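You operate a simulated robot arm through the tools that you are given. There is no shell and no other tool. Be economical: measure what you need, move in short steps, check, and stop when the job is done.

Carry out the task below with a simulated robot arm. There is one attempt and no reset: what you move stays moved.

Task
Tip the red jug into the dose hopper, then start the screw.
Fine: blue slider closed before tipping, jug emptied and put back; dose lid closed and dose dial at 3 % before the white button. Set down upright: red jug.

Only the result counts: the job must be done as asked and must still hold three seconds after the hand-in. Knocking over, shifting, dropping, spilling or breaking anything else fails it. A push-on lid holds only when it is set on centred and level and pressed home; a screw cap is set on level and turned clockwise until tight.

Robot
A 6-joint arm with a two-finger parallel gripper on a trunk, on a base that drives. Base frame: it is fixed to the floor where the robot stands at the start and does not move with it; the origin is under the middle of the robot, x ahead of it, y to its left, z up; the surface under the hand at the start is at about z = 0.74. Units: m, rad, N and s.
Its first joint turns from -2.897 to 2.897 rad. Places, roughly: black button [0.6, -1.5, 1.2]; blue slider [0.7, 0.2, 0.9]; dose dial [0.8, 0.3, 1.1]; dose hopper [0.9, 0.2, 1.2]; dose lid [0.9, 0.2, 1.2]; empty slider [0.7, -0.4, 1]; feed slider [0.8, -0.2, 1]; head dial [0.6, -1.6, 1.4]; heat switch [0.6, -1.2, 1.2]; intake dial [0.6, -1.2, 1.4]; main switch [0.6, -1.4, 1.1]; melt dial [0.6, -1.3, 1.4]; mix dial [0.6, -1.5, 1.4]; white button [0.6, -1.3, 1.2]. Payload 3.43 kg.
Tool frame: the origin (TCP) lies between the finger pads and is the grasp point; the fingertips stand 0.034 m ahead of it; z points along the fingers, y is the line along which they close. The gripper opens to 0.128 m. The fingers are 0.024 m wide and 0.012 m thick; the gripper's body (0.048 by 0.13 m) begins 0.096 m behind the TCP.
Orientation is that of the tool frame in the base frame, as a unit quaternion [x, y, z, w]. With the fingers straight down and closing along the base's y, the tool's x points along the base's -x, its y along +y and its z along -z.

Tools
- The arm moves only by the tool jog_arm. Its argument "rows" is a list of rows, each a list of 7 numbers: the shift along the tool's x, y, z in units of 20 mm (1.0 is 20 mm), then the turn, a rotation vector about the tool's x, y, z in units of 4 degrees (1.0 is 4 degrees), then the opening, from 0 (shut) to 1 (fully open). In form: [[x, y, z, wx, wy, wz, claw], ...]. A call has 1 to 8 rows; each row shifts and turns the commanded pose from where the row before left it, along the tool's axes as they then stand. A call with a number of a shift or a turn outside -1 to 1 is refused whole. Rows are played at 5 a second. More than 0.05 m and 0.15 rad between two rows, or a gripper value outside its range, and nothing of the call is played. Where a pose cannot be reached the arm comes as near as it can. A force on the tool above 90 N (or 10 N above the force at the start of the call, whichever is more), or a blocked arm, ends the call early, and 0.2 s more pass. Each finger travels about 0.153 m/s and halts on what it meets, pressing with about 44 N; the grip force reading is that of the motor and also rises with nothing between the fingers. The clock runs only during rows and for 0.2 s after the last one: add rows that do not move to give the fingers time. It gives the time, the measured TCP pose, the force on the tool (base axes), the opening and the grip force at its end, in the units of the frame above (readings bear some noise), with the torque about the TCP (base axes, N m) and any sound that the robot's microphone picked up.
- Cameras (640 x 400 px; columns grow to the right, rows downward): "scene" is now at [0.1722, 0.2087, 1.2255]; the picture's right is [-0.13, -0.99, 0.00], its down [-0.30, 0.04, -0.95] and it looks along [0.94, -0.13, -0.30] (base axes); focal length 214 px, centre (320, 200). "wrist" rides on the gripper at [0.076, -0.011, -0.16] in the tool frame; the picture's right is [0.15, 0.99, 0.00], its down [-0.88, 0.13, -0.46] and it looks along [-0.45, 0.07, 0.89] (tool axes); focal length 234 px, centre (320, 200).
- camera(camera): a new picture of that camera. It takes no simulated time.
- base_move(legs): drives the robot by 1 to 6 legs, each [ahead, left, turn to the left] in m, m and rad, along the robot's own axes; the way and the turn of a leg run together, so that a leg with both is an arc; at most 1.5 m and 3.142 rad a leg. The arm and the cameras ride along, it lands a little off, and it stops where it bumps. It gives what a move gives.
- pan_tilt(pan, tilt): turns the head with the scene camera to pan (to the left, within 2.496 rad either way) and tilt (down, from -0.506 to 1.204), counted from straight ahead of the robot. It gives what a move gives.
- locate(camera, pixels): there is no depth. For up to 12 entries [column, row, z] of the newest picture of that camera ("zoom" is the newest enlarged one), the place [x, y] in the base frame at which the ray of that pixel passes the height z, good to about 0.002 m. It takes no simulated time.
- enlarge(camera, box): a new picture of the part [left, top, right, bottom] of that camera's present view, enlarged. It takes no simulated time.
- finish_job(): hands the job in; it is judged then, once.

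Work in short steps. Measure before you move; look again where a grasp or a placing could have gone wrong, and mend it. You have 80 turns and 48 pictures in all, those below and enlarged ones among them. Open the gripper and draw the arm clear of the work before you hand the job in, unless the task says otherwise.

The tools are called after "Request:" as a command line: name --pt "numbers of a row" for each row, then --argument value for the rest, lists and objects as JSON in quotes. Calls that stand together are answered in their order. jog_arm: Moves the arm, as the interface text tells. Its arguments: {"type":"object","properties":{"rows":{"type":"array"}},"required":["rows"]} The other tools are called the same way: base_move (legs) drives the base; pan_tilt (pan, tilt) turns the head that bears the scene camera; camera (camera) takes a picture; locate (camera, pixels) gives the place at which the rays of pixels pass given heights; enlarge (camera, box) takes an enlarged picture of a part of a camera's view; finish_job () hands the job in.

At the start:

```text
t: 0.0
tcp_pos: [0.6524, -0.1548, 0.9983]
tool_rot: [-0.001, 1.0, -0.001, 0.0]
contact_force: [0.8, 0.6, -0.6]
ft_torque: [-0.01, -0.02, -0.02]
gripper_width: 0.1284
grasp_force: 0.1
robot x, y, heading: [0.0058, -0.0002, -0.002]
head pan, tilt: [-0.133, 0.307]
```

scene: 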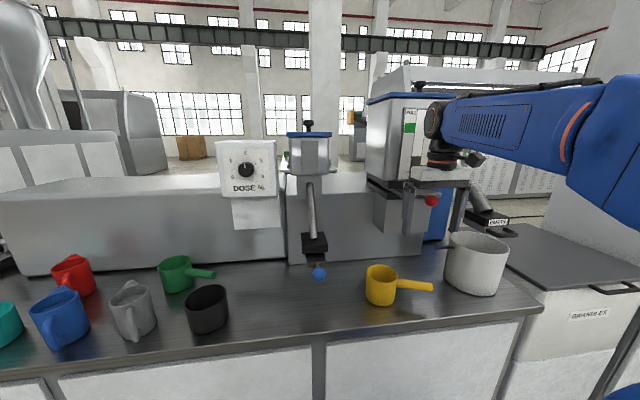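
wrist: 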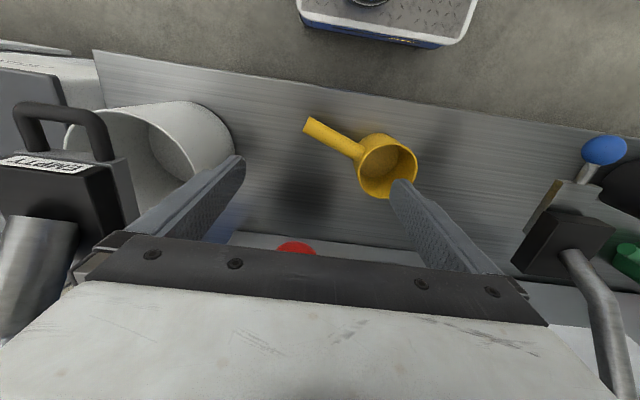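

The scene shows the red jug at about (75,275), the dose hopper at (310,155) and the blue slider knob at (319,273). I'll look closer at each.

Request:
enlarge --camera "scene" --box '[200, 110, 360, 290]'

Request:
enlarge --camera "scene" --box '[0, 230, 240, 380]'

```text
2.22 times, centred on (280, 200) of scene
```

zoom: 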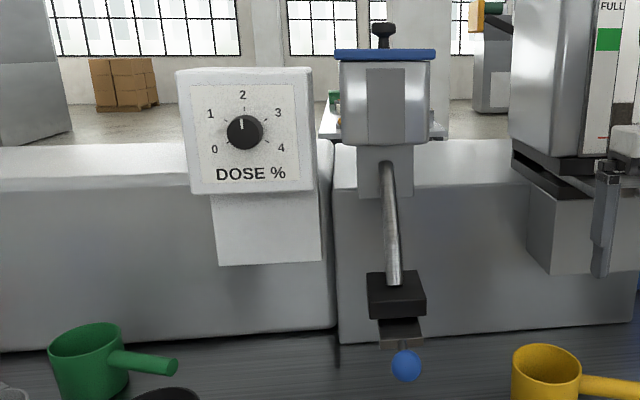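

```text
2.67 times, centred on (120, 305) of scene
```

zoom: 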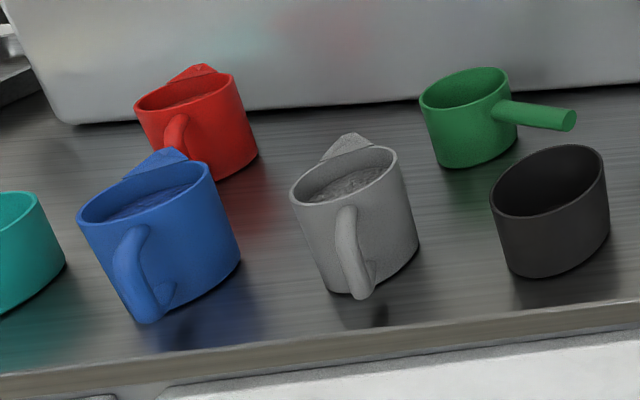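

I turn the head left to see the jugs.

Request:
pan_tilt --pan 0.6 --tilt 0.55

Request:
camera --camera "scene"

```text
t: 1.1
tcp_pos: [0.652, -0.1543, 0.9993]
tool_rot: [0.0, 1.0, 0.0, 0.001]
contact_force: [-0.6, -0.4, 0.3]
ft_torque: [-0.03, 0.0, -0.03]
gripper_width: 0.128
grasp_force: 0.0
robot x, y, heading: [0.0016, 0.0003, 0.001]
head pan, tilt: [0.6, 0.55]
```

```text
43 pictures are left
```

scene: 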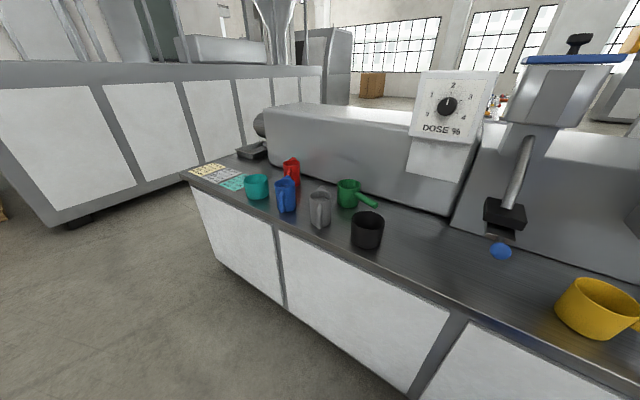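

Request:
enlarge --camera "scene" --box '[230, 140, 390, 240]'

Request:
locate --camera "scene" --pixels '[[292, 187, 0.74], [287, 212, 0.74], [320, 228, 0.74], [501, 251, 0.9], [580, 38, 1.25], [183, 172, 0.74], [418, 398, 0.74], [447, 215, 0.74], [367, 248, 0.74]]'

```text
4.00 times, centred on (310, 190) of scene
```

zoom: 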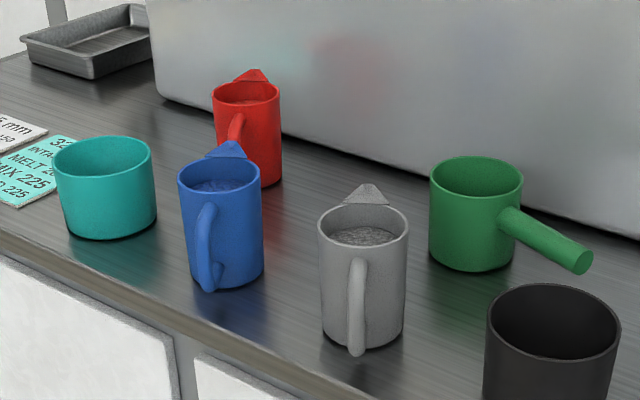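

```text
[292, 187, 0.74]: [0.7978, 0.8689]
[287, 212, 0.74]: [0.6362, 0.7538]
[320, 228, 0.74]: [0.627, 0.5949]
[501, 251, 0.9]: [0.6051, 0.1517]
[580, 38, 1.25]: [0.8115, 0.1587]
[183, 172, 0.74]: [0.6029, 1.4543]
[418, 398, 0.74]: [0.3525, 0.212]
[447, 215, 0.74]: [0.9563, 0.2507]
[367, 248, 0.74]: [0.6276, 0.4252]
```

Jugs are mapped roughly (red near (0.82,0.88)). Next I look at the control panel to the right.

Request:
pan_tilt --pan -1.15 --tilt 0.0

Request:
camera --camera "scene"

```text
t: 2.9
tcp_pos: [0.6537, -0.1559, 1.0003]
tool_rot: [0.0, 1.0, 0.0, 0.0]
contact_force: [0.4, -0.2, 0.0]
ft_torque: [-0.01, 0.01, 0.02]
gripper_width: 0.128
grasp_force: 0.0
robot x, y, heading: [0.0009, -0.0022, 0.002]
head pan, tilt: [-1.15, 0.0]
```

```text
41 pictures are left
```

scene: 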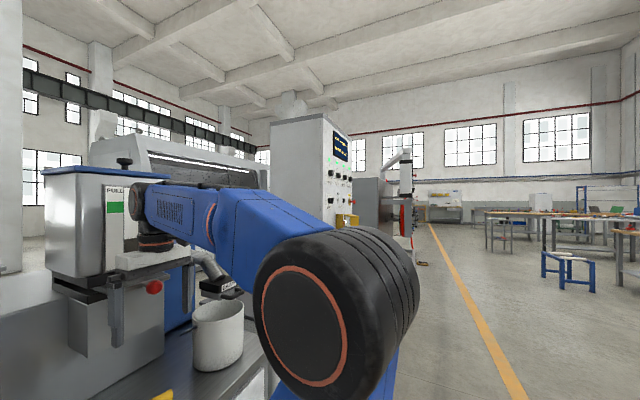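

I raise the arm straight up, clear of everything, before driving left.

Request:
jog_arm --pt "0.5 0 -1 0 0 0 1" --pt "0.5 0 -1 0 0 0 1" --pt "0.5 0 -1 0 0 0 1" --pt "0.5 0 -1 0 0 0 1" --pt "0.5 0 -1 0 0 0 1" --pt "0 0 -1 0 0 0 1" --pt "0 0 -1 0 0 0 1" --pt "0 0 -1 0 0 0 1"

Request:
jog_arm --pt "0 0 -1 0 0 0 1" --pt "0 0 -1 0 0 0 1" --pt "0 0 -1 0 0 0 1" --pt "0 0 -1 0 0 0 1" --pt "0 0 -1 0 0 0 1" --pt "0 0 -1 0 0 0 1" --pt "0 0 -1 0 0 0 1" --pt "0 0 -1 0 0 0 1"

Request:
base_move --legs '[[0, 0.35, 0]]'

Request:
pan_tilt --pan 0.0 --tilt 0.35

Request:
camera --camera "scene"

Request:
camera --camera "wrist"

```text
t: 4.7
tcp_pos: [0.6029, -0.1544, 1.1614]
tool_rot: [0.0, 1.0, 0.0, 0.0]
contact_force: [-0.6, -0.5, 1.2]
ft_torque: [-0.04, 0.02, -0.02]
gripper_width: 0.128
grasp_force: 0.1
robot x, y, heading: [0.0058, 0.0022, 0.002]
head pan, tilt: [-1.15, 0.0]
```

```text
t: 6.5
tcp_pos: [0.6036, -0.1546, 1.1673]
tool_rot: [0.0, 1.0, -0.001, 0.002]
contact_force: [0.5, -0.2, 0.1]
ft_torque: [-0.03, -0.01, 0.0]
gripper_width: 0.1279
grasp_force: 0.0
out of reach, approached as far as the arm can: row 1, 2, 3, 4, 5, 6, 7, 8
robot x, y, heading: [0.0004, 0.0033, -0.002]
head pan, tilt: [-1.15, 0.0]
```

```text
t: 8.7
tcp_pos: [0.6036, 0.1937, 1.1677]
tool_rot: [-0.002, 1.0, -0.001, 0.002]
contact_force: [0.0, 0.0, -0.5]
ft_torque: [0.02, 0.0, 0.04]
gripper_width: 0.1279
grasp_force: 0.0
robot x, y, heading: [-0.0007, 0.3503, 0.004]
head pan, tilt: [-1.15, 0.0]
```

```text
t: 10.1
tcp_pos: [0.6044, 0.1926, 1.1687]
tool_rot: [-0.001, 1.0, -0.002, 0.003]
contact_force: [0.2, 0.2, 0.4]
ft_torque: [-0.01, -0.04, 0.0]
gripper_width: 0.128
grasp_force: 0.0
robot x, y, heading: [0.0017, 0.3422, 0.008]
head pan, tilt: [0.0, 0.351]
```

```text
40 pictures are left
```

scene: 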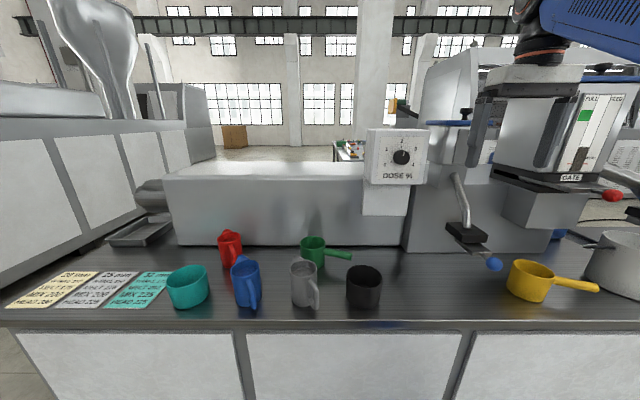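

```text
39 pictures are left
```

wrist: 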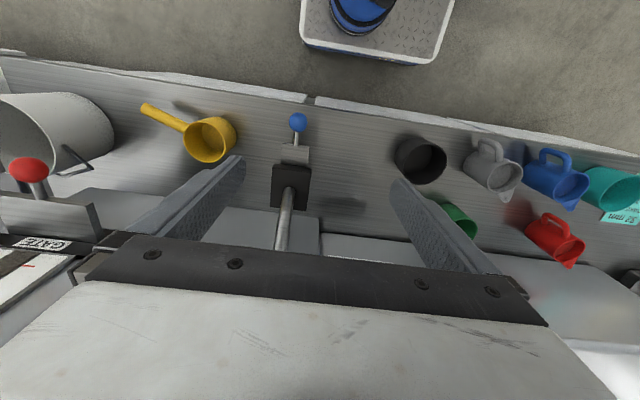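

I locate the hopper lid knob, the slider, the dial and the jug rims at candidate heights, and zoom in on the hopper.

Request:
enlarge --camera "scene" --box '[350, 90, 510, 280]'

Request:
locate --camera "scene" --pixels '[[465, 111, 1.24], [465, 118, 1.22], [450, 122, 1.2], [495, 264, 0.88], [495, 264, 0.9], [401, 157, 1.1], [231, 265, 0.74], [246, 306, 0.74], [304, 304, 0.74], [364, 306, 0.74], [313, 268, 0.74], [188, 306, 0.74]]'

Request:
locate --camera "wrist" --pixels '[[298, 122, 0.88], [298, 122, 0.9], [292, 183, 0.9], [292, 183, 0.95], [545, 238, 0.86], [543, 216, 0.85], [570, 262, 0.86], [555, 182, 0.86], [495, 168, 0.86], [595, 206, 0.86], [419, 160, 0.84]]'

```text
2.11 times, centred on (430, 185) of scene
```

zoom: 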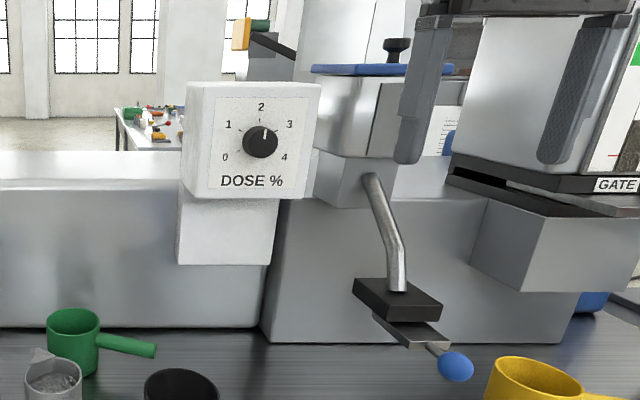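

```text
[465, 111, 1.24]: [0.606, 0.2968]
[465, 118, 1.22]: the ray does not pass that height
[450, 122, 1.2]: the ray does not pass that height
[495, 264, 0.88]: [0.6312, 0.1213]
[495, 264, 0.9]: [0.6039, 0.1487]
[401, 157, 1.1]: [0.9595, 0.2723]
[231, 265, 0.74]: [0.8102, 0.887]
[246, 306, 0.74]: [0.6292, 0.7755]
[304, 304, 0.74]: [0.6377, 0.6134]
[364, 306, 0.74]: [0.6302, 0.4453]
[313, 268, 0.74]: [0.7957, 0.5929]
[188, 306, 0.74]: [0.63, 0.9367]
```

```text
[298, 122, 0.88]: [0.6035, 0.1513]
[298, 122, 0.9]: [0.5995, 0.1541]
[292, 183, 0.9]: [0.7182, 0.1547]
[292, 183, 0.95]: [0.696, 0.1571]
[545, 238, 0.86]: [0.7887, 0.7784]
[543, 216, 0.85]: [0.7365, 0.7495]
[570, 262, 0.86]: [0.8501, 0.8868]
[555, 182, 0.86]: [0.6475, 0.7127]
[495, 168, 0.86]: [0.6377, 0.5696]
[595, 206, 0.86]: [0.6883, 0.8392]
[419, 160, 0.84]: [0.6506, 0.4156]
```

Both cameras agree that the blue knob is at about (0.602, 0.151, 0.90), pulled out towards the robot along x. I shut the fingers and bring them down in front of it, then check.

Request:
jog_arm --pt "1 -0.7 0 0 0 0 0.5" --pt "1 -0.7 0 0 0 0 0" --pt "1 -0.7 0 0 0 0 0" --pt "0 0 1 0 0 0 0" --pt "0 0 1 0 0 0 0" --pt "0 0 1 0 0 0 0" --pt "0 0 1 0 0 0 0" --pt "0 0 1 0 0 0 0"

Request:
jog_arm --pt "0 0 1 0 0 0 0" --pt "0 0 1 0 0 0 0" --pt "0 0 1 0 0 0 0" --pt "0 0 1 0 0 0 0" --pt "0 0 1 0 0 0 0" --pt "0 0 1 0 0 0 0" --pt "0 0 1 0 0 0 0" --pt "0 0 0.5 0 0 0 0"

Request:
camera --camera "wrist"

Request:
enlarge --camera "scene" --box '[420, 200, 580, 300]'

```text
t: 11.9
tcp_pos: [0.5459, 0.1506, 1.0619]
tool_rot: [-0.003, 1.0, -0.001, 0.002]
contact_force: [-0.1, -1.4, 0.3]
ft_torque: [0.03, 0.02, -0.01]
gripper_width: 0.0
grasp_force: 33.1
out of reach, approached as far as the arm can: row 3
robot x, y, heading: [0.0009, 0.3451, 0.0]
head pan, tilt: [0.0, 0.351]
```

```text
t: 13.7
tcp_pos: [0.5467, 0.1484, 0.9107]
tool_rot: [-0.001, 1.0, -0.001, 0.003]
contact_force: [-0.2, -0.2, -0.4]
ft_torque: [0.0, -0.01, -0.02]
gripper_width: 0.0
grasp_force: 33.5
robot x, y, heading: [0.0022, 0.3497, -0.0]
head pan, tilt: [0.0, 0.351]
```

```text
37 pictures are left
```

wrist: 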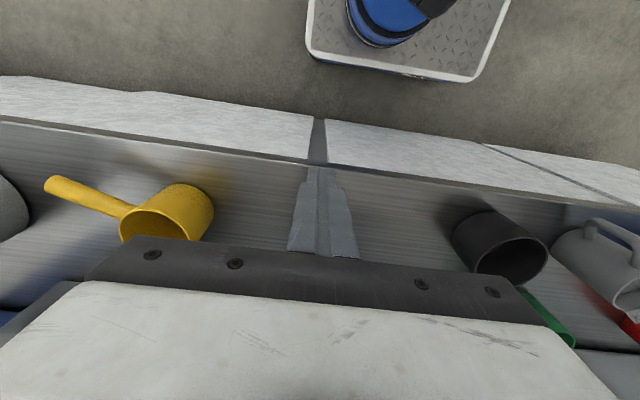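

```text
4.00 times, centred on (500, 250) of scene
```

zoom: 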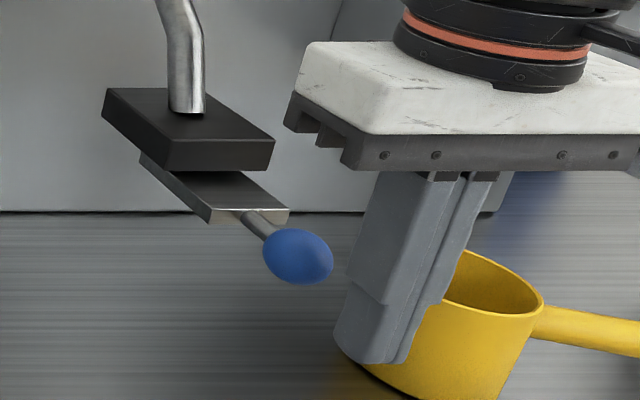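

The fingers stand in front of the knob at its height. I push in +x in small steps, watching the force.

Request:
jog_arm --pt "-0.7 0 0 0 0 0 0" --pt "-0.7 0 0 0 0 0 0" --pt "-0.5 0 0 0 0 0 0" --pt "-0.5 0 0 0 0 0 0" --pt "-0.5 0 0 0 0 0 0" --pt "-0.5 0 0 0 0 0 0"

Request:
jog_arm --pt "-0.4 0 0 0 0 0 0" --pt "-0.4 0 0 0 0 0 0" --pt "-0.4 0 0 0 0 0 0" --pt "-0.4 0 0 0 0 0 0"

Request:
enlarge --camera "scene" --box '[420, 200, 580, 300]'

```text
t: 15.1
tcp_pos: [0.6048, 0.1508, 0.913]
tool_rot: [-0.001, 1.0, 0.0, -0.005]
contact_force: [-29.5, 0.8, 11.4]
ft_torque: [-0.09, 0.13, 0.09]
gripper_width: 0.0
grasp_force: 32.9
robot x, y, heading: [-0.0046, 0.3494, 0.001]
head pan, tilt: [0.0, 0.351]
stopped in row 6: the force on the tool passed its limit at 97 N (the readings are from after the stop); the commanded pose is now the measured one
```

```text
t: 15.6
tcp_pos: [0.6068, 0.15, 0.9127]
tool_rot: [0.0, 1.0, 0.0, -0.01]
contact_force: [-37.9, 2.4, 13.7]
ft_torque: [0.04, 0.12, 0.14]
gripper_width: 0.0
grasp_force: 33.2
robot x, y, heading: [-0.002, 0.3411, 0.007]
head pan, tilt: [0.0, 0.351]
stopped in row 2: the force on the tool passed its limit at 105 N (the readings are from after the stop); the commanded pose is now the measured one
```

```text
4.00 times, centred on (500, 250) of scene
```

zoom: 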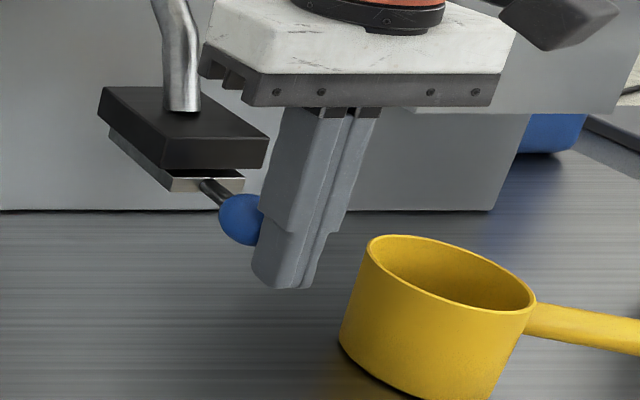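

The slider moved in about 3 cm and hit its stop (twice ~100 N without further travel), with the plate now under the block. I back off, raise the arm and drive left to view the red jug from above.

Request:
jog_arm --pt "1 0 0 0 0 0 0" --pt "1 0 0 0 0 0 0" --pt "1 0 0 0 0 0 0" --pt "0 0 -1 0 0 0 0" --pt "0 0 -1 0 0 0 0" --pt "0 0 -1 0 0 0 0" --pt "0 0 -1 0 0 0 0" --pt "0 0 -1 0 0 0 0"

Request:
jog_arm --pt "0 0 -1 0 0 0 0" --pt "0 0 -1 0 0 0 0" --pt "0 0 -1 0 0 0 1" --pt "0 0 -1 0 0 0 1" --pt "0 0 -1 0 0 0 1" --pt "0 0 -1 0 0 0 1" --pt "0 0 -1 0 0 0 1"

Request:
enlarge --camera "scene" --box '[380, 90, 540, 290]'

Request:
base_move --legs '[[0, 0.65, 0]]'

Request:
camera --camera "wrist"

```text
t: 17.4
tcp_pos: [0.5503, 0.1509, 1.0115]
tool_rot: [0.0, 1.0, 0.0, -0.01]
contact_force: [0.0, -0.1, 0.7]
ft_torque: [0.0, 0.02, 0.0]
gripper_width: 0.0
grasp_force: 33.1
robot x, y, heading: [-0.0036, 0.3502, 0.004]
head pan, tilt: [0.0, 0.351]
```

```text
t: 18.9
tcp_pos: [0.5543, 0.1496, 1.1508]
tool_rot: [0.001, 1.0, 0.0, -0.01]
contact_force: [-0.5, 0.6, 0.4]
ft_torque: [0.02, -0.02, 0.0]
gripper_width: 0.128
grasp_force: 0.0
robot x, y, heading: [-0.0001, 0.3457, 0.001]
head pan, tilt: [0.0, 0.351]
```

```text
2.00 times, centred on (460, 190) of scene
```

zoom: 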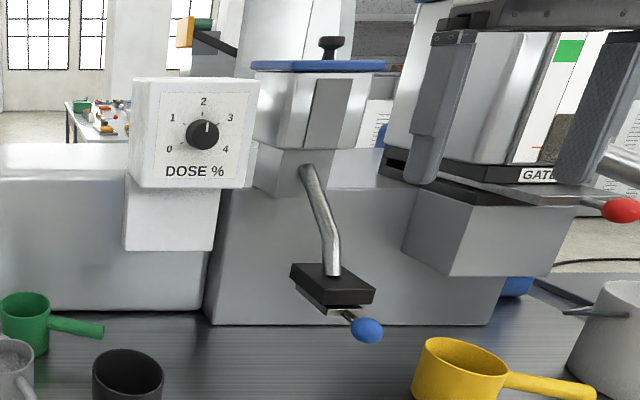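

```text
t: 22.6
tcp_pos: [0.5517, 0.8148, 1.1519]
tool_rot: [-0.006, 1.0, 0.0, -0.009]
contact_force: [-0.3, -0.1, 0.0]
ft_torque: [0.02, 0.0, 0.0]
gripper_width: 0.1279
grasp_force: 0.0
robot x, y, heading: [-0.0063, 1.0034, 0.016]
head pan, tilt: [0.0, 0.351]
```

```text
33 pictures are left
```

wrist: 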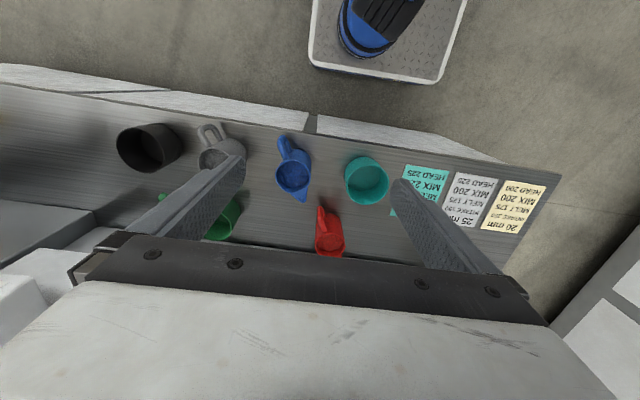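

I zoom on the red jug from the wrist camera, and take a scene view for triangulating.

Request:
enlarge --camera "wrist" --box '[270, 180, 390, 270]'

Request:
camera --camera "scene"

```text
4.44 times, centred on (330, 225) of wrist
```

zoom: 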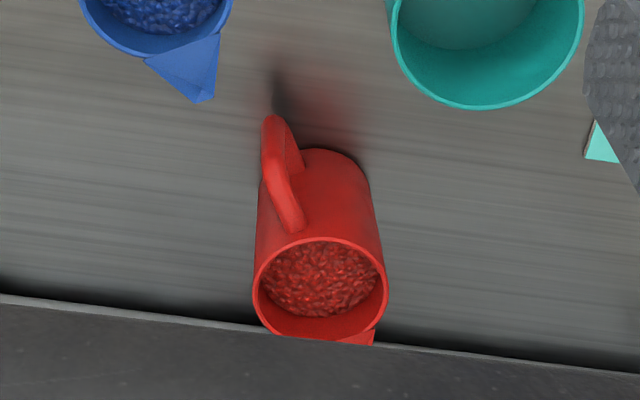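

```text
31 pictures are left
```

scene: 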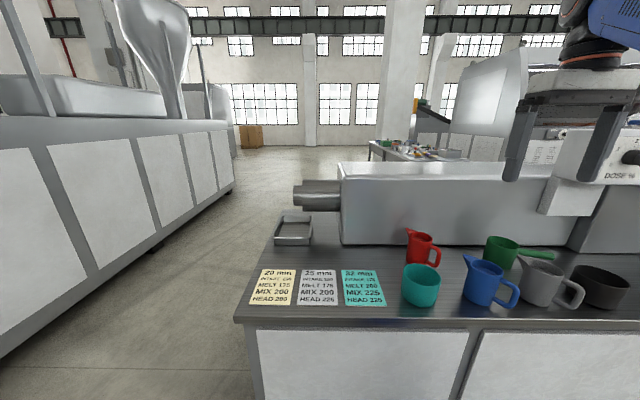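

Request:
enlarge --camera "scene" --box '[380, 210, 480, 290]'

Request:
locate --camera "wrist" --pixels '[[330.2, 235.6, 0.85], [330.2, 235.6, 0.87], [317.8, 239, 0.85], [342.5, 240, 0.85], [331.5, 208.3, 0.74], [321, 202, 0.82], [325, 232, 0.83], [295, 175, 0.85], [368, 180, 0.82], [348, 256, 0.85], [337, 256, 0.85]]'

Request:
locate --camera "scene" --pixels '[[421, 235, 0.85], [421, 235, 0.87], [422, 268, 0.74], [408, 230, 0.86], [435, 262, 0.76], [435, 239, 0.85], [295, 240, 0.78], [420, 305, 0.74], [500, 268, 0.74]]'

```text
5.00 times, centred on (430, 250) of scene
```

zoom: 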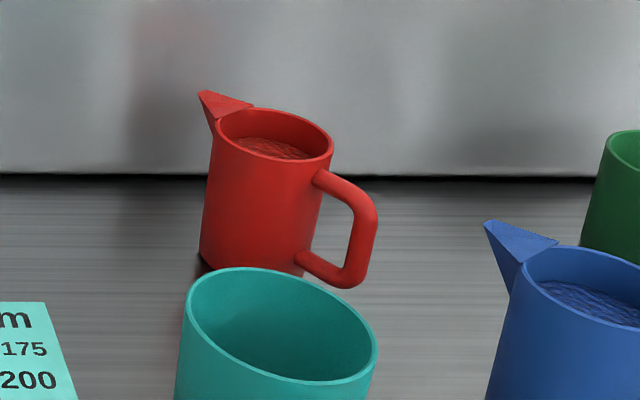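

```text
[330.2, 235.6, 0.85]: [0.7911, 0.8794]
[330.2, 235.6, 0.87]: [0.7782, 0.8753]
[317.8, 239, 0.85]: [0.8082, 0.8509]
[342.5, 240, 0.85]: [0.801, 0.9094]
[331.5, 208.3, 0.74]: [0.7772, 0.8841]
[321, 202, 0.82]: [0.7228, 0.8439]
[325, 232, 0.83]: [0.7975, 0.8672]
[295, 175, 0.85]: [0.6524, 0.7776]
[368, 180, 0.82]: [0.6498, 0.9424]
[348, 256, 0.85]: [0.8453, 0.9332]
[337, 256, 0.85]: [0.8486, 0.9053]
```

```text
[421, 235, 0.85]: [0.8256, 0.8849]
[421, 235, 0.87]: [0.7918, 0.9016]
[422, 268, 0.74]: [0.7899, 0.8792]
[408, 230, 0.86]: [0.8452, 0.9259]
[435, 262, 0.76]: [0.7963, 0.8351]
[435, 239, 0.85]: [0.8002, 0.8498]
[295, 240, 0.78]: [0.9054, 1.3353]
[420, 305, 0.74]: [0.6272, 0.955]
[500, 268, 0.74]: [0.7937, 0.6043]
```

My pixel conversion for the wrist zoom was off (rim centre is at (330,244.6)); I redo it using the zoom frames.

Request:
locate --camera "wrist" --pixels '[[330, 244.6, 0.84], [330, 244.6, 0.85], [330, 244.6, 0.86], [315.1, 245.3, 0.85], [345.3, 246.4, 0.85], [331.1, 213.8, 0.74], [322, 248, 0.85], [342.4, 256.5, 0.85], [318.7, 206.5, 0.82], [295, 175, 0.85]]'

Request:
locate --camera "zoom" --pixels '[[275, 133, 0.84], [275, 133, 0.85], [275, 133, 0.86], [250, 270, 0.74], [200, 92, 0.86], [200, 92, 0.85], [375, 215, 0.82], [335, 275, 0.77], [315, 175, 0.83], [205, 262, 0.74], [290, 275, 0.74]]'

```text
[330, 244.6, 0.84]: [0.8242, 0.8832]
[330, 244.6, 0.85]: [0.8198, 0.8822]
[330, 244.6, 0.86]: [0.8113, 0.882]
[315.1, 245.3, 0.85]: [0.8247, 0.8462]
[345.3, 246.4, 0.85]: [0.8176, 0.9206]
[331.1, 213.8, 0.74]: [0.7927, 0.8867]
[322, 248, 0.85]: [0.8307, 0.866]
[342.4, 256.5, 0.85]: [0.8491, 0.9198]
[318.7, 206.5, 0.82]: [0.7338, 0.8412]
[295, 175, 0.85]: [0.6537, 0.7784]
```

```text
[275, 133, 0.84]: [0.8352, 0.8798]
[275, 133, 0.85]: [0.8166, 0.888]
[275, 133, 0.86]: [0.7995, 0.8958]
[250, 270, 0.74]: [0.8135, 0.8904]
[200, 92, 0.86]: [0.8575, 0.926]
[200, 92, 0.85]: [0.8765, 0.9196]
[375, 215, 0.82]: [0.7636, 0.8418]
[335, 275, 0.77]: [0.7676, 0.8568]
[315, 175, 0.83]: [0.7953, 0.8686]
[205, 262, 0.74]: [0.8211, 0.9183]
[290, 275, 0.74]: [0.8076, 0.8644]
```

The red jug stands at (0.820, 0.884), rim z ≈ 0.85, Ø ≈ 0.075, handle pointing to about 217°, spout about 40°. Lid first: I drive back to the hopper and pitch the tool towards horizontal.

Request:
base_move --legs '[[0, -0.68, 0]]'

Request:
jog_arm --pt "0.5 0 0 0 -1 0 1" --pt "0.5 0 0 0 -1 0 1" --pt "0 0 0 0 -1 0 1" --pt "0 0 0 0 -1 0 1" --pt "0 0 0 0 -1 0 1" --pt "0 0 0 0 -1 0 1" --pt "0 0 0 0 -1 0 1" --pt "0 0 0 0 -1 0 1"

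Request:
jog_arm --pt "0 0 0 0 -1 0 1" --pt "0 0 0 0 -1 0 1" --pt "0 0 0 0 -1 0 1" --pt "0 0 0 0 -1 0 1" --pt "0 0 0 0 -1 0 1" --pt "0 0 0 0 -1 0 1" --pt "0 0 0 0 -1 0 1"

Request:
camera --camera "wrist"

```text
t: 26.4
tcp_pos: [0.5645, 0.1305, 1.1504]
tool_rot: [-0.01, 1.0, 0.0, -0.01]
contact_force: [0.0, 0.4, 0.1]
ft_torque: [-0.01, 0.02, -0.01]
gripper_width: 0.1283
grasp_force: 0.0
robot x, y, heading: [0.006, 0.3174, 0.017]
head pan, tilt: [0.0, 0.351]
```

```text
t: 28.2
tcp_pos: [0.5443, 0.1307, 1.1495]
tool_rot: [-0.009, 0.964, 0.003, 0.267]
contact_force: [-0.7, 0.0, 0.1]
ft_torque: [0.01, 0.0, 0.04]
gripper_width: 0.1282
grasp_force: 0.1
robot x, y, heading: [0.0023, 0.3174, 0.022]
head pan, tilt: [0.0, 0.351]
```

```text
t: 29.8
tcp_pos: [0.5447, 0.1138, 1.1461]
tool_rot: [0.011, 0.872, 0.004, 0.489]
contact_force: [-2.4, 4.2, 3.2]
ft_torque: [-0.18, 0.11, -0.36]
gripper_width: 0.1282
grasp_force: 0.0
robot x, y, heading: [0.0028, 0.3153, 0.022]
head pan, tilt: [0.0, 0.351]
```

```text
29 pictures are left
```

wrist: 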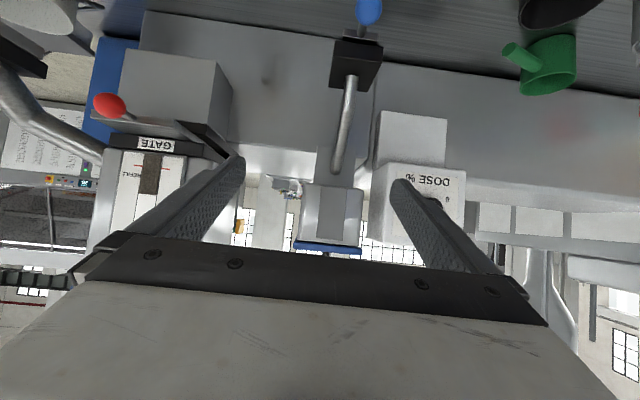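

The tool is 31° below horizontal, but y moved 17 mm with a small side force, so something may be touching. I look with the scene camera.

Request:
pan_tilt --pan -0.35 --tilt 0.1

Request:
camera --camera "scene"

```text
t: 30.6
tcp_pos: [0.5462, 0.1106, 1.1457]
tool_rot: [0.011, 0.873, 0.005, 0.488]
contact_force: [0.7, 0.1, 0.0]
ft_torque: [-0.01, -0.01, 0.01]
gripper_width: 0.1281
grasp_force: 0.1
robot x, y, heading: [-0.0001, 0.3136, 0.014]
head pan, tilt: [-0.351, 0.099]
```

```text
28 pictures are left
```

scene: 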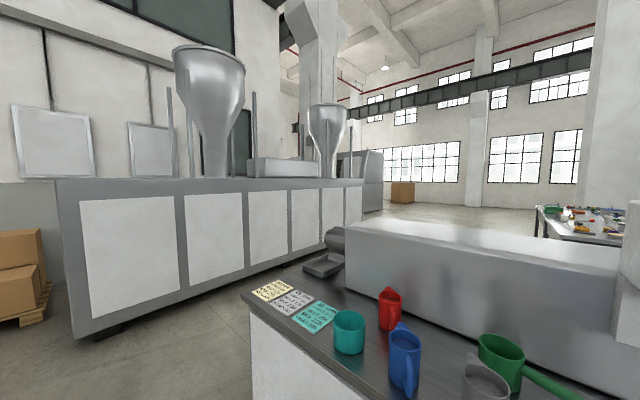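

The view does not fit a pan of -0.35; I check with locate on known objects and take the picture again.

Request:
locate --camera "scene" --pixels '[[389, 328, 0.74], [404, 397, 0.74], [348, 352, 0.74]]'

Request:
camera --camera "scene"

```text
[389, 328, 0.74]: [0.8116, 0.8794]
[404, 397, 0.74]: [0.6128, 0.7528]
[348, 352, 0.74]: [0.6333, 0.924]
```

```text
27 pictures are left
```

scene: 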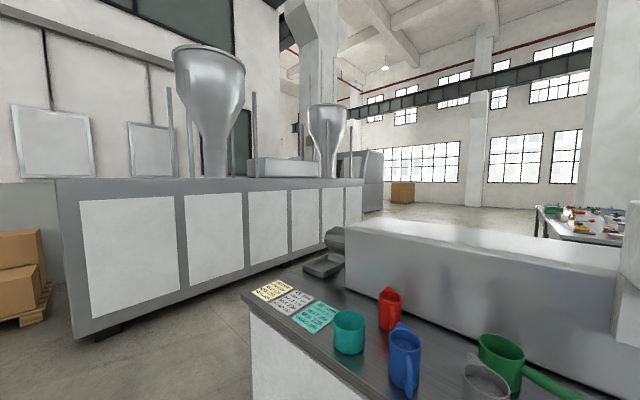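

Request:
locate --camera "scene" --pixels '[[320, 390, 0.74], [320, 390, 1.2], [600, 390, 0.74], [600, 390, 1.2], [40, 390, 0.74], [320, 300, 0.0]]'

```text
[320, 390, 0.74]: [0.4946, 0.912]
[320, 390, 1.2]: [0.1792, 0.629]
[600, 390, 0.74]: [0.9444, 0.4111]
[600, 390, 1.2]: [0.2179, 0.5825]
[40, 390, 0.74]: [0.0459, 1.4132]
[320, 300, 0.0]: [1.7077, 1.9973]
```

The camera sits at about (0.16, 0.61) looking at azimuth +0.73, not -0.35; I test the head with a new pan.

Request:
pan_tilt --pan -1.0 --tilt 0.3

Request:
camera --camera "scene"

Request:
locate --camera "scene" --pixels '[[320, 390, 0.74], [320, 390, 1.2], [320, 390, 1.0]]'

```text
t: 31.6
tcp_pos: [0.5443, 0.1096, 1.1455]
tool_rot: [0.011, 0.873, 0.005, 0.488]
contact_force: [0.3, -0.1, 0.4]
ft_torque: [-0.01, -0.02, 0.0]
gripper_width: 0.1282
grasp_force: 0.1
robot x, y, heading: [0.0051, 0.3209, 0.018]
head pan, tilt: [-1.0, 0.3]
```

```text
26 pictures are left
```

scene: 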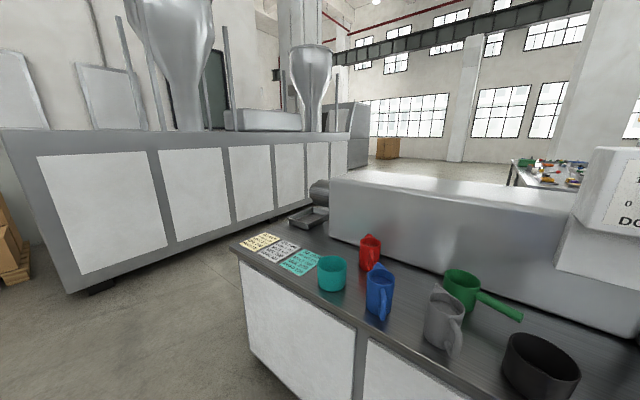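

```text
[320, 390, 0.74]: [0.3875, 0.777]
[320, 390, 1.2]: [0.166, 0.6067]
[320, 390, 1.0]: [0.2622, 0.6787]
```

The head only tilts; its pan seems blocked, probably by the folded arm near it. I extend the arm forward 0.1 m and try the pan again.

Request:
jog_arm --pt "-0.53 0 0.85 0 0 0 1" --pt "-0.53 0 0.85 0 0 0 1" --pt "-0.53 0 0.85 0 0 0 1" --pt "-0.53 0 0.85 0 0 0 1" --pt "-0.53 0 0.85 0 0 0 1"

Request:
pan_tilt --pan -0.3 --tilt 0.2

Request:
camera --camera "scene"

Request:
locate --camera "scene" --pixels '[[320, 390, 0.74], [320, 390, 1.2], [320, 390, 1.0]]'

```text
t: 32.2
tcp_pos: [0.543, 0.0684, 1.1512]
tool_rot: [0.083, 0.868, -0.045, 0.488]
contact_force: [-0.1, 0.2, 0.3]
ft_torque: [-0.07, 0.0, -0.12]
gripper_width: 0.1281
grasp_force: 0.1
robot x, y, heading: [0.0012, 0.3219, 0.02]
head pan, tilt: [-1.0, 0.3]
stopped in row 2: the arm was blocked; the commanded pose is now the measured one
```

```text
t: 33.2
tcp_pos: [0.5413, 0.0704, 1.1533]
tool_rot: [0.081, 0.867, -0.046, 0.489]
contact_force: [-0.1, 0.2, 0.2]
ft_torque: [-0.01, 0.02, -0.03]
gripper_width: 0.1279
grasp_force: 0.0
robot x, y, heading: [0.0047, 0.3149, 0.023]
head pan, tilt: [-0.3, 0.201]
```

```text
25 pictures are left
```

scene: 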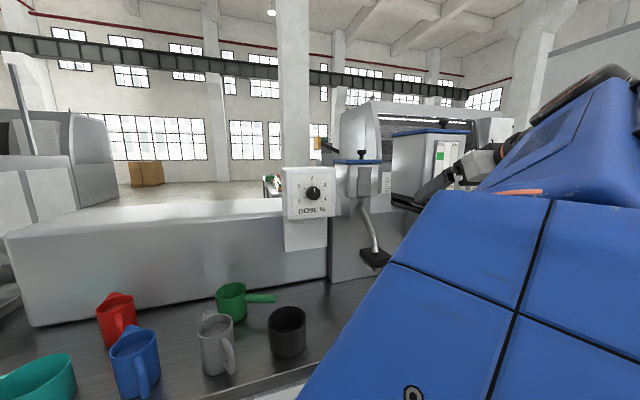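

```text
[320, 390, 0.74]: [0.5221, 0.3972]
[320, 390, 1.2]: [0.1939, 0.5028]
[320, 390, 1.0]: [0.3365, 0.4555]
```

The arm's blue elbow is right next to the head (big blue mass at the right), so close-in horizontal poses collide with it. I turn the head aside to free it and try extending forward again.

Request:
pan_tilt --pan 0.5 --tilt 0.2

Request:
jog_arm --pt "-0.53 0 0.85 0 0 0 1" --pt "-0.53 0 0.85 0 0 0 1" --pt "-0.53 0 0.85 0 0 0 1" --pt "-0.53 0 0.85 0 0 0 1"

Request:
camera --camera "scene"

```text
t: 34.4
tcp_pos: [0.543, 0.0702, 1.1525]
tool_rot: [0.083, 0.867, -0.046, 0.488]
contact_force: [-0.4, 0.0, -0.1]
ft_torque: [-0.02, 0.02, 0.01]
gripper_width: 0.128
grasp_force: 0.0
robot x, y, heading: [0.0063, 0.3144, 0.016]
head pan, tilt: [0.499, 0.201]
```

```text
t: 35.0
tcp_pos: [0.5336, 0.0235, 1.1625]
tool_rot: [0.156, 0.851, -0.103, 0.49]
contact_force: [-0.4, -1.1, -0.5]
ft_torque: [0.01, 0.03, 0.01]
gripper_width: 0.1281
grasp_force: 0.1
robot x, y, heading: [0.0051, 0.3188, 0.018]
head pan, tilt: [0.499, 0.201]
stopped in row 3: the arm was blocked; the commanded pose is now the measured one
```

```text
24 pictures are left
```

scene: 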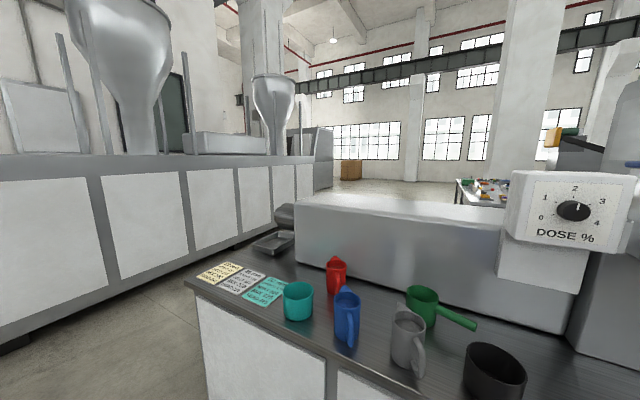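

The elbow runs against the head mast when the arm points straight ahead with the tool flat. I turn the robot itself left by 0.8 rad, so that the arm works on its right side, away from the head.

Request:
base_move --legs '[[0, 0, 0.8]]'

Request:
jog_arm --pt "0 -1 0 0.43 0 0.25 1" --pt "0 -1 0 0.43 0 0.25 1" --pt "0 -1 0 0.43 0 0.25 1" --pt "0 -1 0 0.43 0 0.25 1" --pt "0 -1 0 0.43 0 0.25 1" --pt "0 -1 0 0.43 0 0.25 1" --pt "0 -1 0 0.43 0 0.25 1" --pt "0 -1 0 0.43 0 0.25 1"

```text
t: 37.5
tcp_pos: [0.5835, 0.4882, 1.1631]
tool_rot: [-0.184, 0.845, 0.094, 0.493]
contact_force: [-0.9, -0.3, 0.1]
ft_torque: [-0.02, 0.02, -0.01]
gripper_width: 0.1279
grasp_force: 0.0
robot x, y, heading: [0.0072, 0.3134, 0.808]
head pan, tilt: [0.499, 0.201]
```

```text
t: 39.3
tcp_pos: [0.6299, 0.3359, 1.1656]
tool_rot: [-0.064, 0.862, 0.026, 0.503]
contact_force: [-0.2, 0.2, -0.2]
ft_torque: [0.0, -0.03, -0.02]
gripper_width: 0.1279
grasp_force: 0.0
robot x, y, heading: [0.0043, 0.3166, 0.814]
head pan, tilt: [0.499, 0.201]
```

That works freely. I continue right and up to in front of the lid knob.

Request:
jog_arm --pt "-0.54 -1 -0.31 0.19 0 0.11 1" --pt "-0.54 -1 -0.31 0.19 0 0.11 1" --pt "-0.54 -1 -0.31 0.19 0 0.11 1" --pt "-0.54 -1 -0.31 0.19 0 0.11 1" --pt "-0.54 -1 -0.31 0.19 0 0.11 1" --pt "-0.54 -1 -0.31 0.19 0 0.11 1" --pt "-0.54 -1 -0.31 0.19 0 0.11 1" --pt "-0.54 -1 -0.31 0.19 0 0.11 1"

Request:
pan_tilt --pan -1.2 --tilt 0.2

Request:
camera --camera "scene"

Request:
camera --camera "wrist"

```text
t: 41.1
tcp_pos: [0.6436, 0.1783, 1.267]
tool_rot: [-0.012, 0.863, -0.005, 0.505]
contact_force: [-0.4, -0.8, 0.4]
ft_torque: [-0.01, 0.0, -0.01]
gripper_width: 0.1281
grasp_force: 0.0
robot x, y, heading: [0.0046, 0.3143, 0.813]
head pan, tilt: [0.499, 0.201]
```

```text
t: 42.8
tcp_pos: [0.6426, 0.1772, 1.2668]
tool_rot: [-0.011, 0.863, -0.005, 0.504]
contact_force: [0.5, -0.5, 1.4]
ft_torque: [0.01, -0.04, -0.04]
gripper_width: 0.128
grasp_force: 0.0
robot x, y, heading: [0.0025, 0.3173, 0.812]
head pan, tilt: [-1.201, 0.201]
```

```text
23 pictures are left
```

scene: 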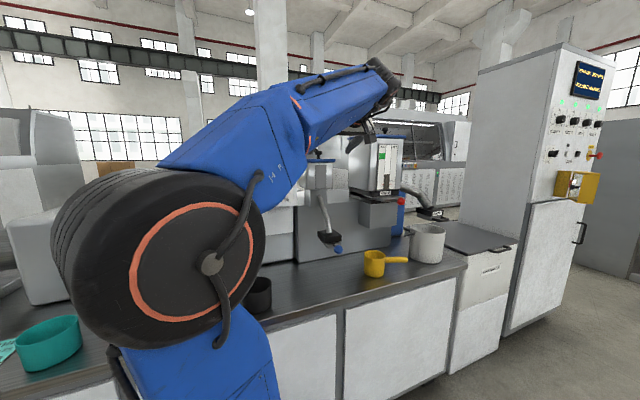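

```text
22 pictures are left
```

wrist: 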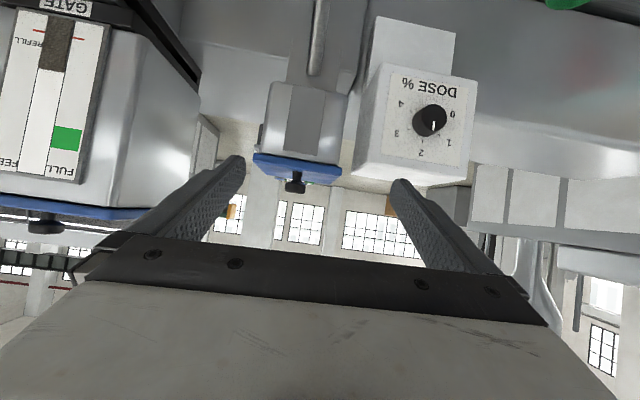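

Knob seen at (295,182) in wrist and about (318,157) in scene. I locate both at candidate heights.

Request:
locate --camera "wrist" --pixels '[[295, 186, 1.24], [295, 186, 1.25], [295, 186, 1.26], [255, 155, 1.2], [255, 155, 1.21], [340, 162, 1.2], [340, 162, 1.21], [430, 118, 1.1], [430, 118, 1.08], [430, 118, 1.12]]'

Request:
locate --camera "scene" --pixels '[[318, 157, 1.24], [318, 157, 1.25], [318, 157, 1.26]]'

Request:
enlarge --camera "wrist" --box '[230, 60, 480, 220]'

```text
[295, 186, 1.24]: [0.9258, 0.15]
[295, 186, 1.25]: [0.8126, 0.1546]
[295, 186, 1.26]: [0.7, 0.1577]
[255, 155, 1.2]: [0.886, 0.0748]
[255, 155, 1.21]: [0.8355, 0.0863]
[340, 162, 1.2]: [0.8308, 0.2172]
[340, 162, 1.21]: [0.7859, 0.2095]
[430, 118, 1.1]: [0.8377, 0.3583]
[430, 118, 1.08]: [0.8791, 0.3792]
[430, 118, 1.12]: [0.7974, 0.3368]
```

```text
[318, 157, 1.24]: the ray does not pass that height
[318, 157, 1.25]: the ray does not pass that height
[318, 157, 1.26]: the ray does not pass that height
```

```text
2.50 times, centred on (355, 140) of wrist
```

zoom: 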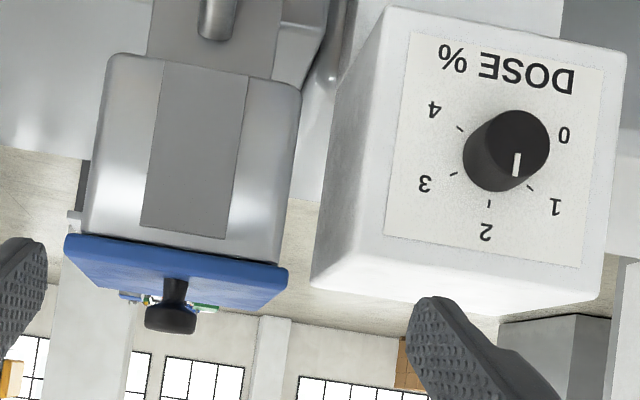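

The knob cap is at (0.862, 0.151, 1.247), the lid a ~0.13 m square at z≈1.21. I move in over it with a small roll correction, in two calls.

Request:
jog_arm --pt "-0.41 -0.118 0.91 0 0 0.35 0.8" --pt "-0.41 -0.118 0.91 0 0 0 0.8" --pt "-0.41 -0.118 0.91 0 0 0 0.8" --pt "-0.41 -0.118 0.91 0 0 0 0.8" --pt "-0.41 -0.118 0.91 0 0 0 0.8" --pt "-0.41 -0.118 0.91 0 0 0 0.8" --pt "-0.41 -0.118 0.91 0 0 0 0.8" --pt "-0.41 -0.118 0.91 0 0 0 0.8"

Request:
enlarge --camera "wrist" --box '[200, 80, 440, 250]'

```text
t: 44.6
tcp_pos: [0.8027, 0.1618, 1.2571]
tool_rot: [-0.001, 0.863, 0.002, 0.505]
contact_force: [0.0, 0.1, 0.1]
ft_torque: [-0.01, 0.0, -0.02]
gripper_width: 0.1024
grasp_force: 0.0
robot x, y, heading: [-0.0017, 0.3151, 0.813]
head pan, tilt: [-1.201, 0.201]
```

```text
2.35 times, centred on (320, 165) of wrist
```

zoom: 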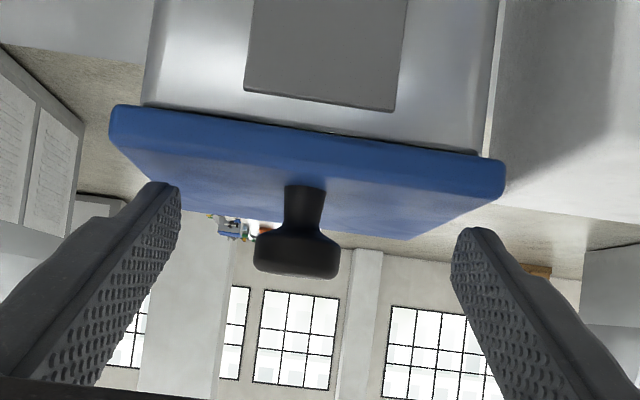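

The knob is between the fingers, seen at (297,250) in the zoom. I refine its position.

Request:
locate --camera "zoom" --pixels '[[297, 255, 1.245], [297, 255, 1.25], [297, 275, 1.25], [297, 275, 1.255], [255, 250, 1.248], [340, 258, 1.248], [110, 110, 1.205], [503, 165, 1.205]]'

```text
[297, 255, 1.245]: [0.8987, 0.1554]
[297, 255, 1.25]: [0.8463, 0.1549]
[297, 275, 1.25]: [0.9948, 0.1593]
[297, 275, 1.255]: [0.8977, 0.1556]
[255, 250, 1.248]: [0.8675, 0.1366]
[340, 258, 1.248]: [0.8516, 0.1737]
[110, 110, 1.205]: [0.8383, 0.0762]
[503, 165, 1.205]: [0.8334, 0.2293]
```

Request:
jog_arm --pt "-0.35 -0.12 0.93 0 0 0 0.8" --pt "-0.35 -0.12 0.93 0 0 0 0.8" --pt "-0.35 -0.11 0.93 0 0 0 0.8" --pt "0 0 0 0 0 0 0" --pt "0 0 0 0 0 0 0" --pt "0 0 0 0 0 0 0"

Request:
camera --camera "wrist"

```text
t: 46.0
tcp_pos: [0.859, 0.1537, 1.2526]
tool_rot: [-0.001, 0.861, -0.001, 0.509]
contact_force: [10.0, -10.2, 83.9]
ft_torque: [0.77, -2.5, 0.7]
gripper_width: 0.029
grasp_force: 45.5
robot x, y, heading: [0.0054, 0.3151, 0.812]
head pan, tilt: [-1.201, 0.201]
```

```text
19 pictures are left
```

wrist: 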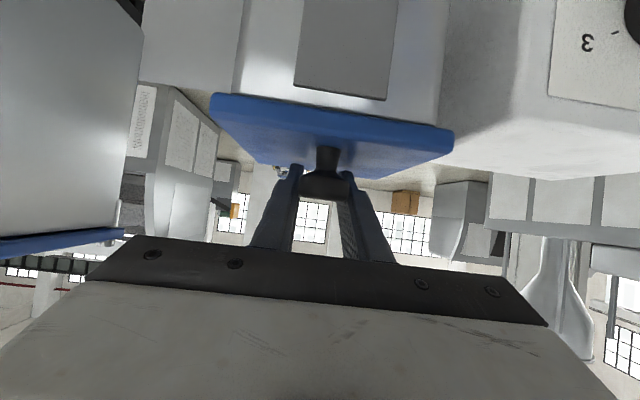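

Gripped at 29 mm; the tips press on something (84 N up). I lift straight up gently and see whether the lid comes off.

Request:
jog_arm --pt "-0.43 0 -0.25 0 0 0 0" --pt "-0.43 0 -0.25 0 0 0 0" --pt "-0.43 0 -0.25 0 0 0 0" --pt "-0.43 0 -0.25 0 0 0 0" --pt "-0.43 0 -0.25 0 0 0 0" --pt "-0.43 0 -0.25 0 0 0 0"

Request:
camera --camera "wrist"

```text
t: 47.4
tcp_pos: [0.8615, 0.1548, 1.305]
tool_rot: [-0.001, 0.864, 0.001, 0.504]
contact_force: [1.3, 0.5, 0.7]
ft_torque: [0.0, 0.02, 0.04]
gripper_width: 0.0002
grasp_force: 33.6
robot x, y, heading: [0.0058, 0.3178, 0.814]
head pan, tilt: [-1.201, 0.201]
```

```text
18 pictures are left
```

wrist: 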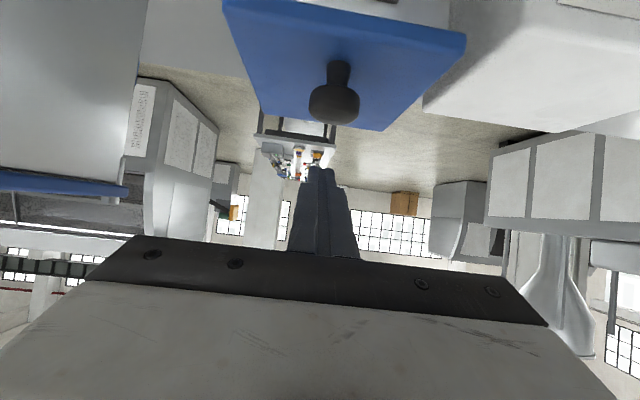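

The lid stayed: the fingers had closed on the rounded upper part of the cap and slipped off. I retreat, flatten the pitch to about 20°, and will grip lower, with the tips around the neck.

Request:
jog_arm --pt "0.5 0 -0.87 0 0 0 0.7" --pt "0.5 0 -0.87 0 -0.8 0 0.7" --pt "0.5 0 -0.87 0 -0.85 0 0.7" --pt "0.2 0 -0.4 0 -0.85 0 0.7"

Request:
enlarge --camera "wrist" --box '[220, 40, 460, 200]'

```text
t: 48.4
tcp_pos: [0.7918, 0.1524, 1.3032]
tool_rot: [-0.001, 0.816, 0.002, 0.578]
contact_force: [0.1, -0.3, 0.3]
ft_torque: [0.0, -0.04, 0.04]
gripper_width: 0.0895
grasp_force: 0.1
robot x, y, heading: [0.0033, 0.3159, 0.811]
head pan, tilt: [-1.201, 0.201]
```

```text
2.50 times, centred on (340, 120) of wrist
```

zoom: 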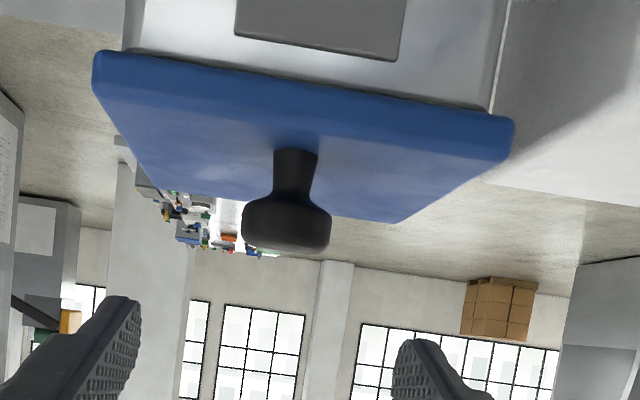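

Request:
locate --camera "zoom" --pixels '[[295, 152, 1.215], [295, 152, 1.225], [290, 190, 1.23], [290, 190, 1.24], [286, 215, 1.24], [286, 215, 1.25], [286, 240, 1.25], [286, 240, 1.26], [95, 75, 1.21], [512, 135, 1.21], [135, 185, 1.22], [400, 220, 1.22]]'

```text
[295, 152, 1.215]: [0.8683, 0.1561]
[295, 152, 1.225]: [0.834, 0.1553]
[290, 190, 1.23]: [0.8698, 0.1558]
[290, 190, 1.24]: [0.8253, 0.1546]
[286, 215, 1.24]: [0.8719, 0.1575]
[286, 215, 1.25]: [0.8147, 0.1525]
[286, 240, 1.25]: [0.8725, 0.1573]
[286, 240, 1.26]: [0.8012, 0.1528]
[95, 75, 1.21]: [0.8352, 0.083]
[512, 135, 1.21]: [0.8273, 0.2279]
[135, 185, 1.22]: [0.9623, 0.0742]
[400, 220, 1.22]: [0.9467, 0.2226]
```

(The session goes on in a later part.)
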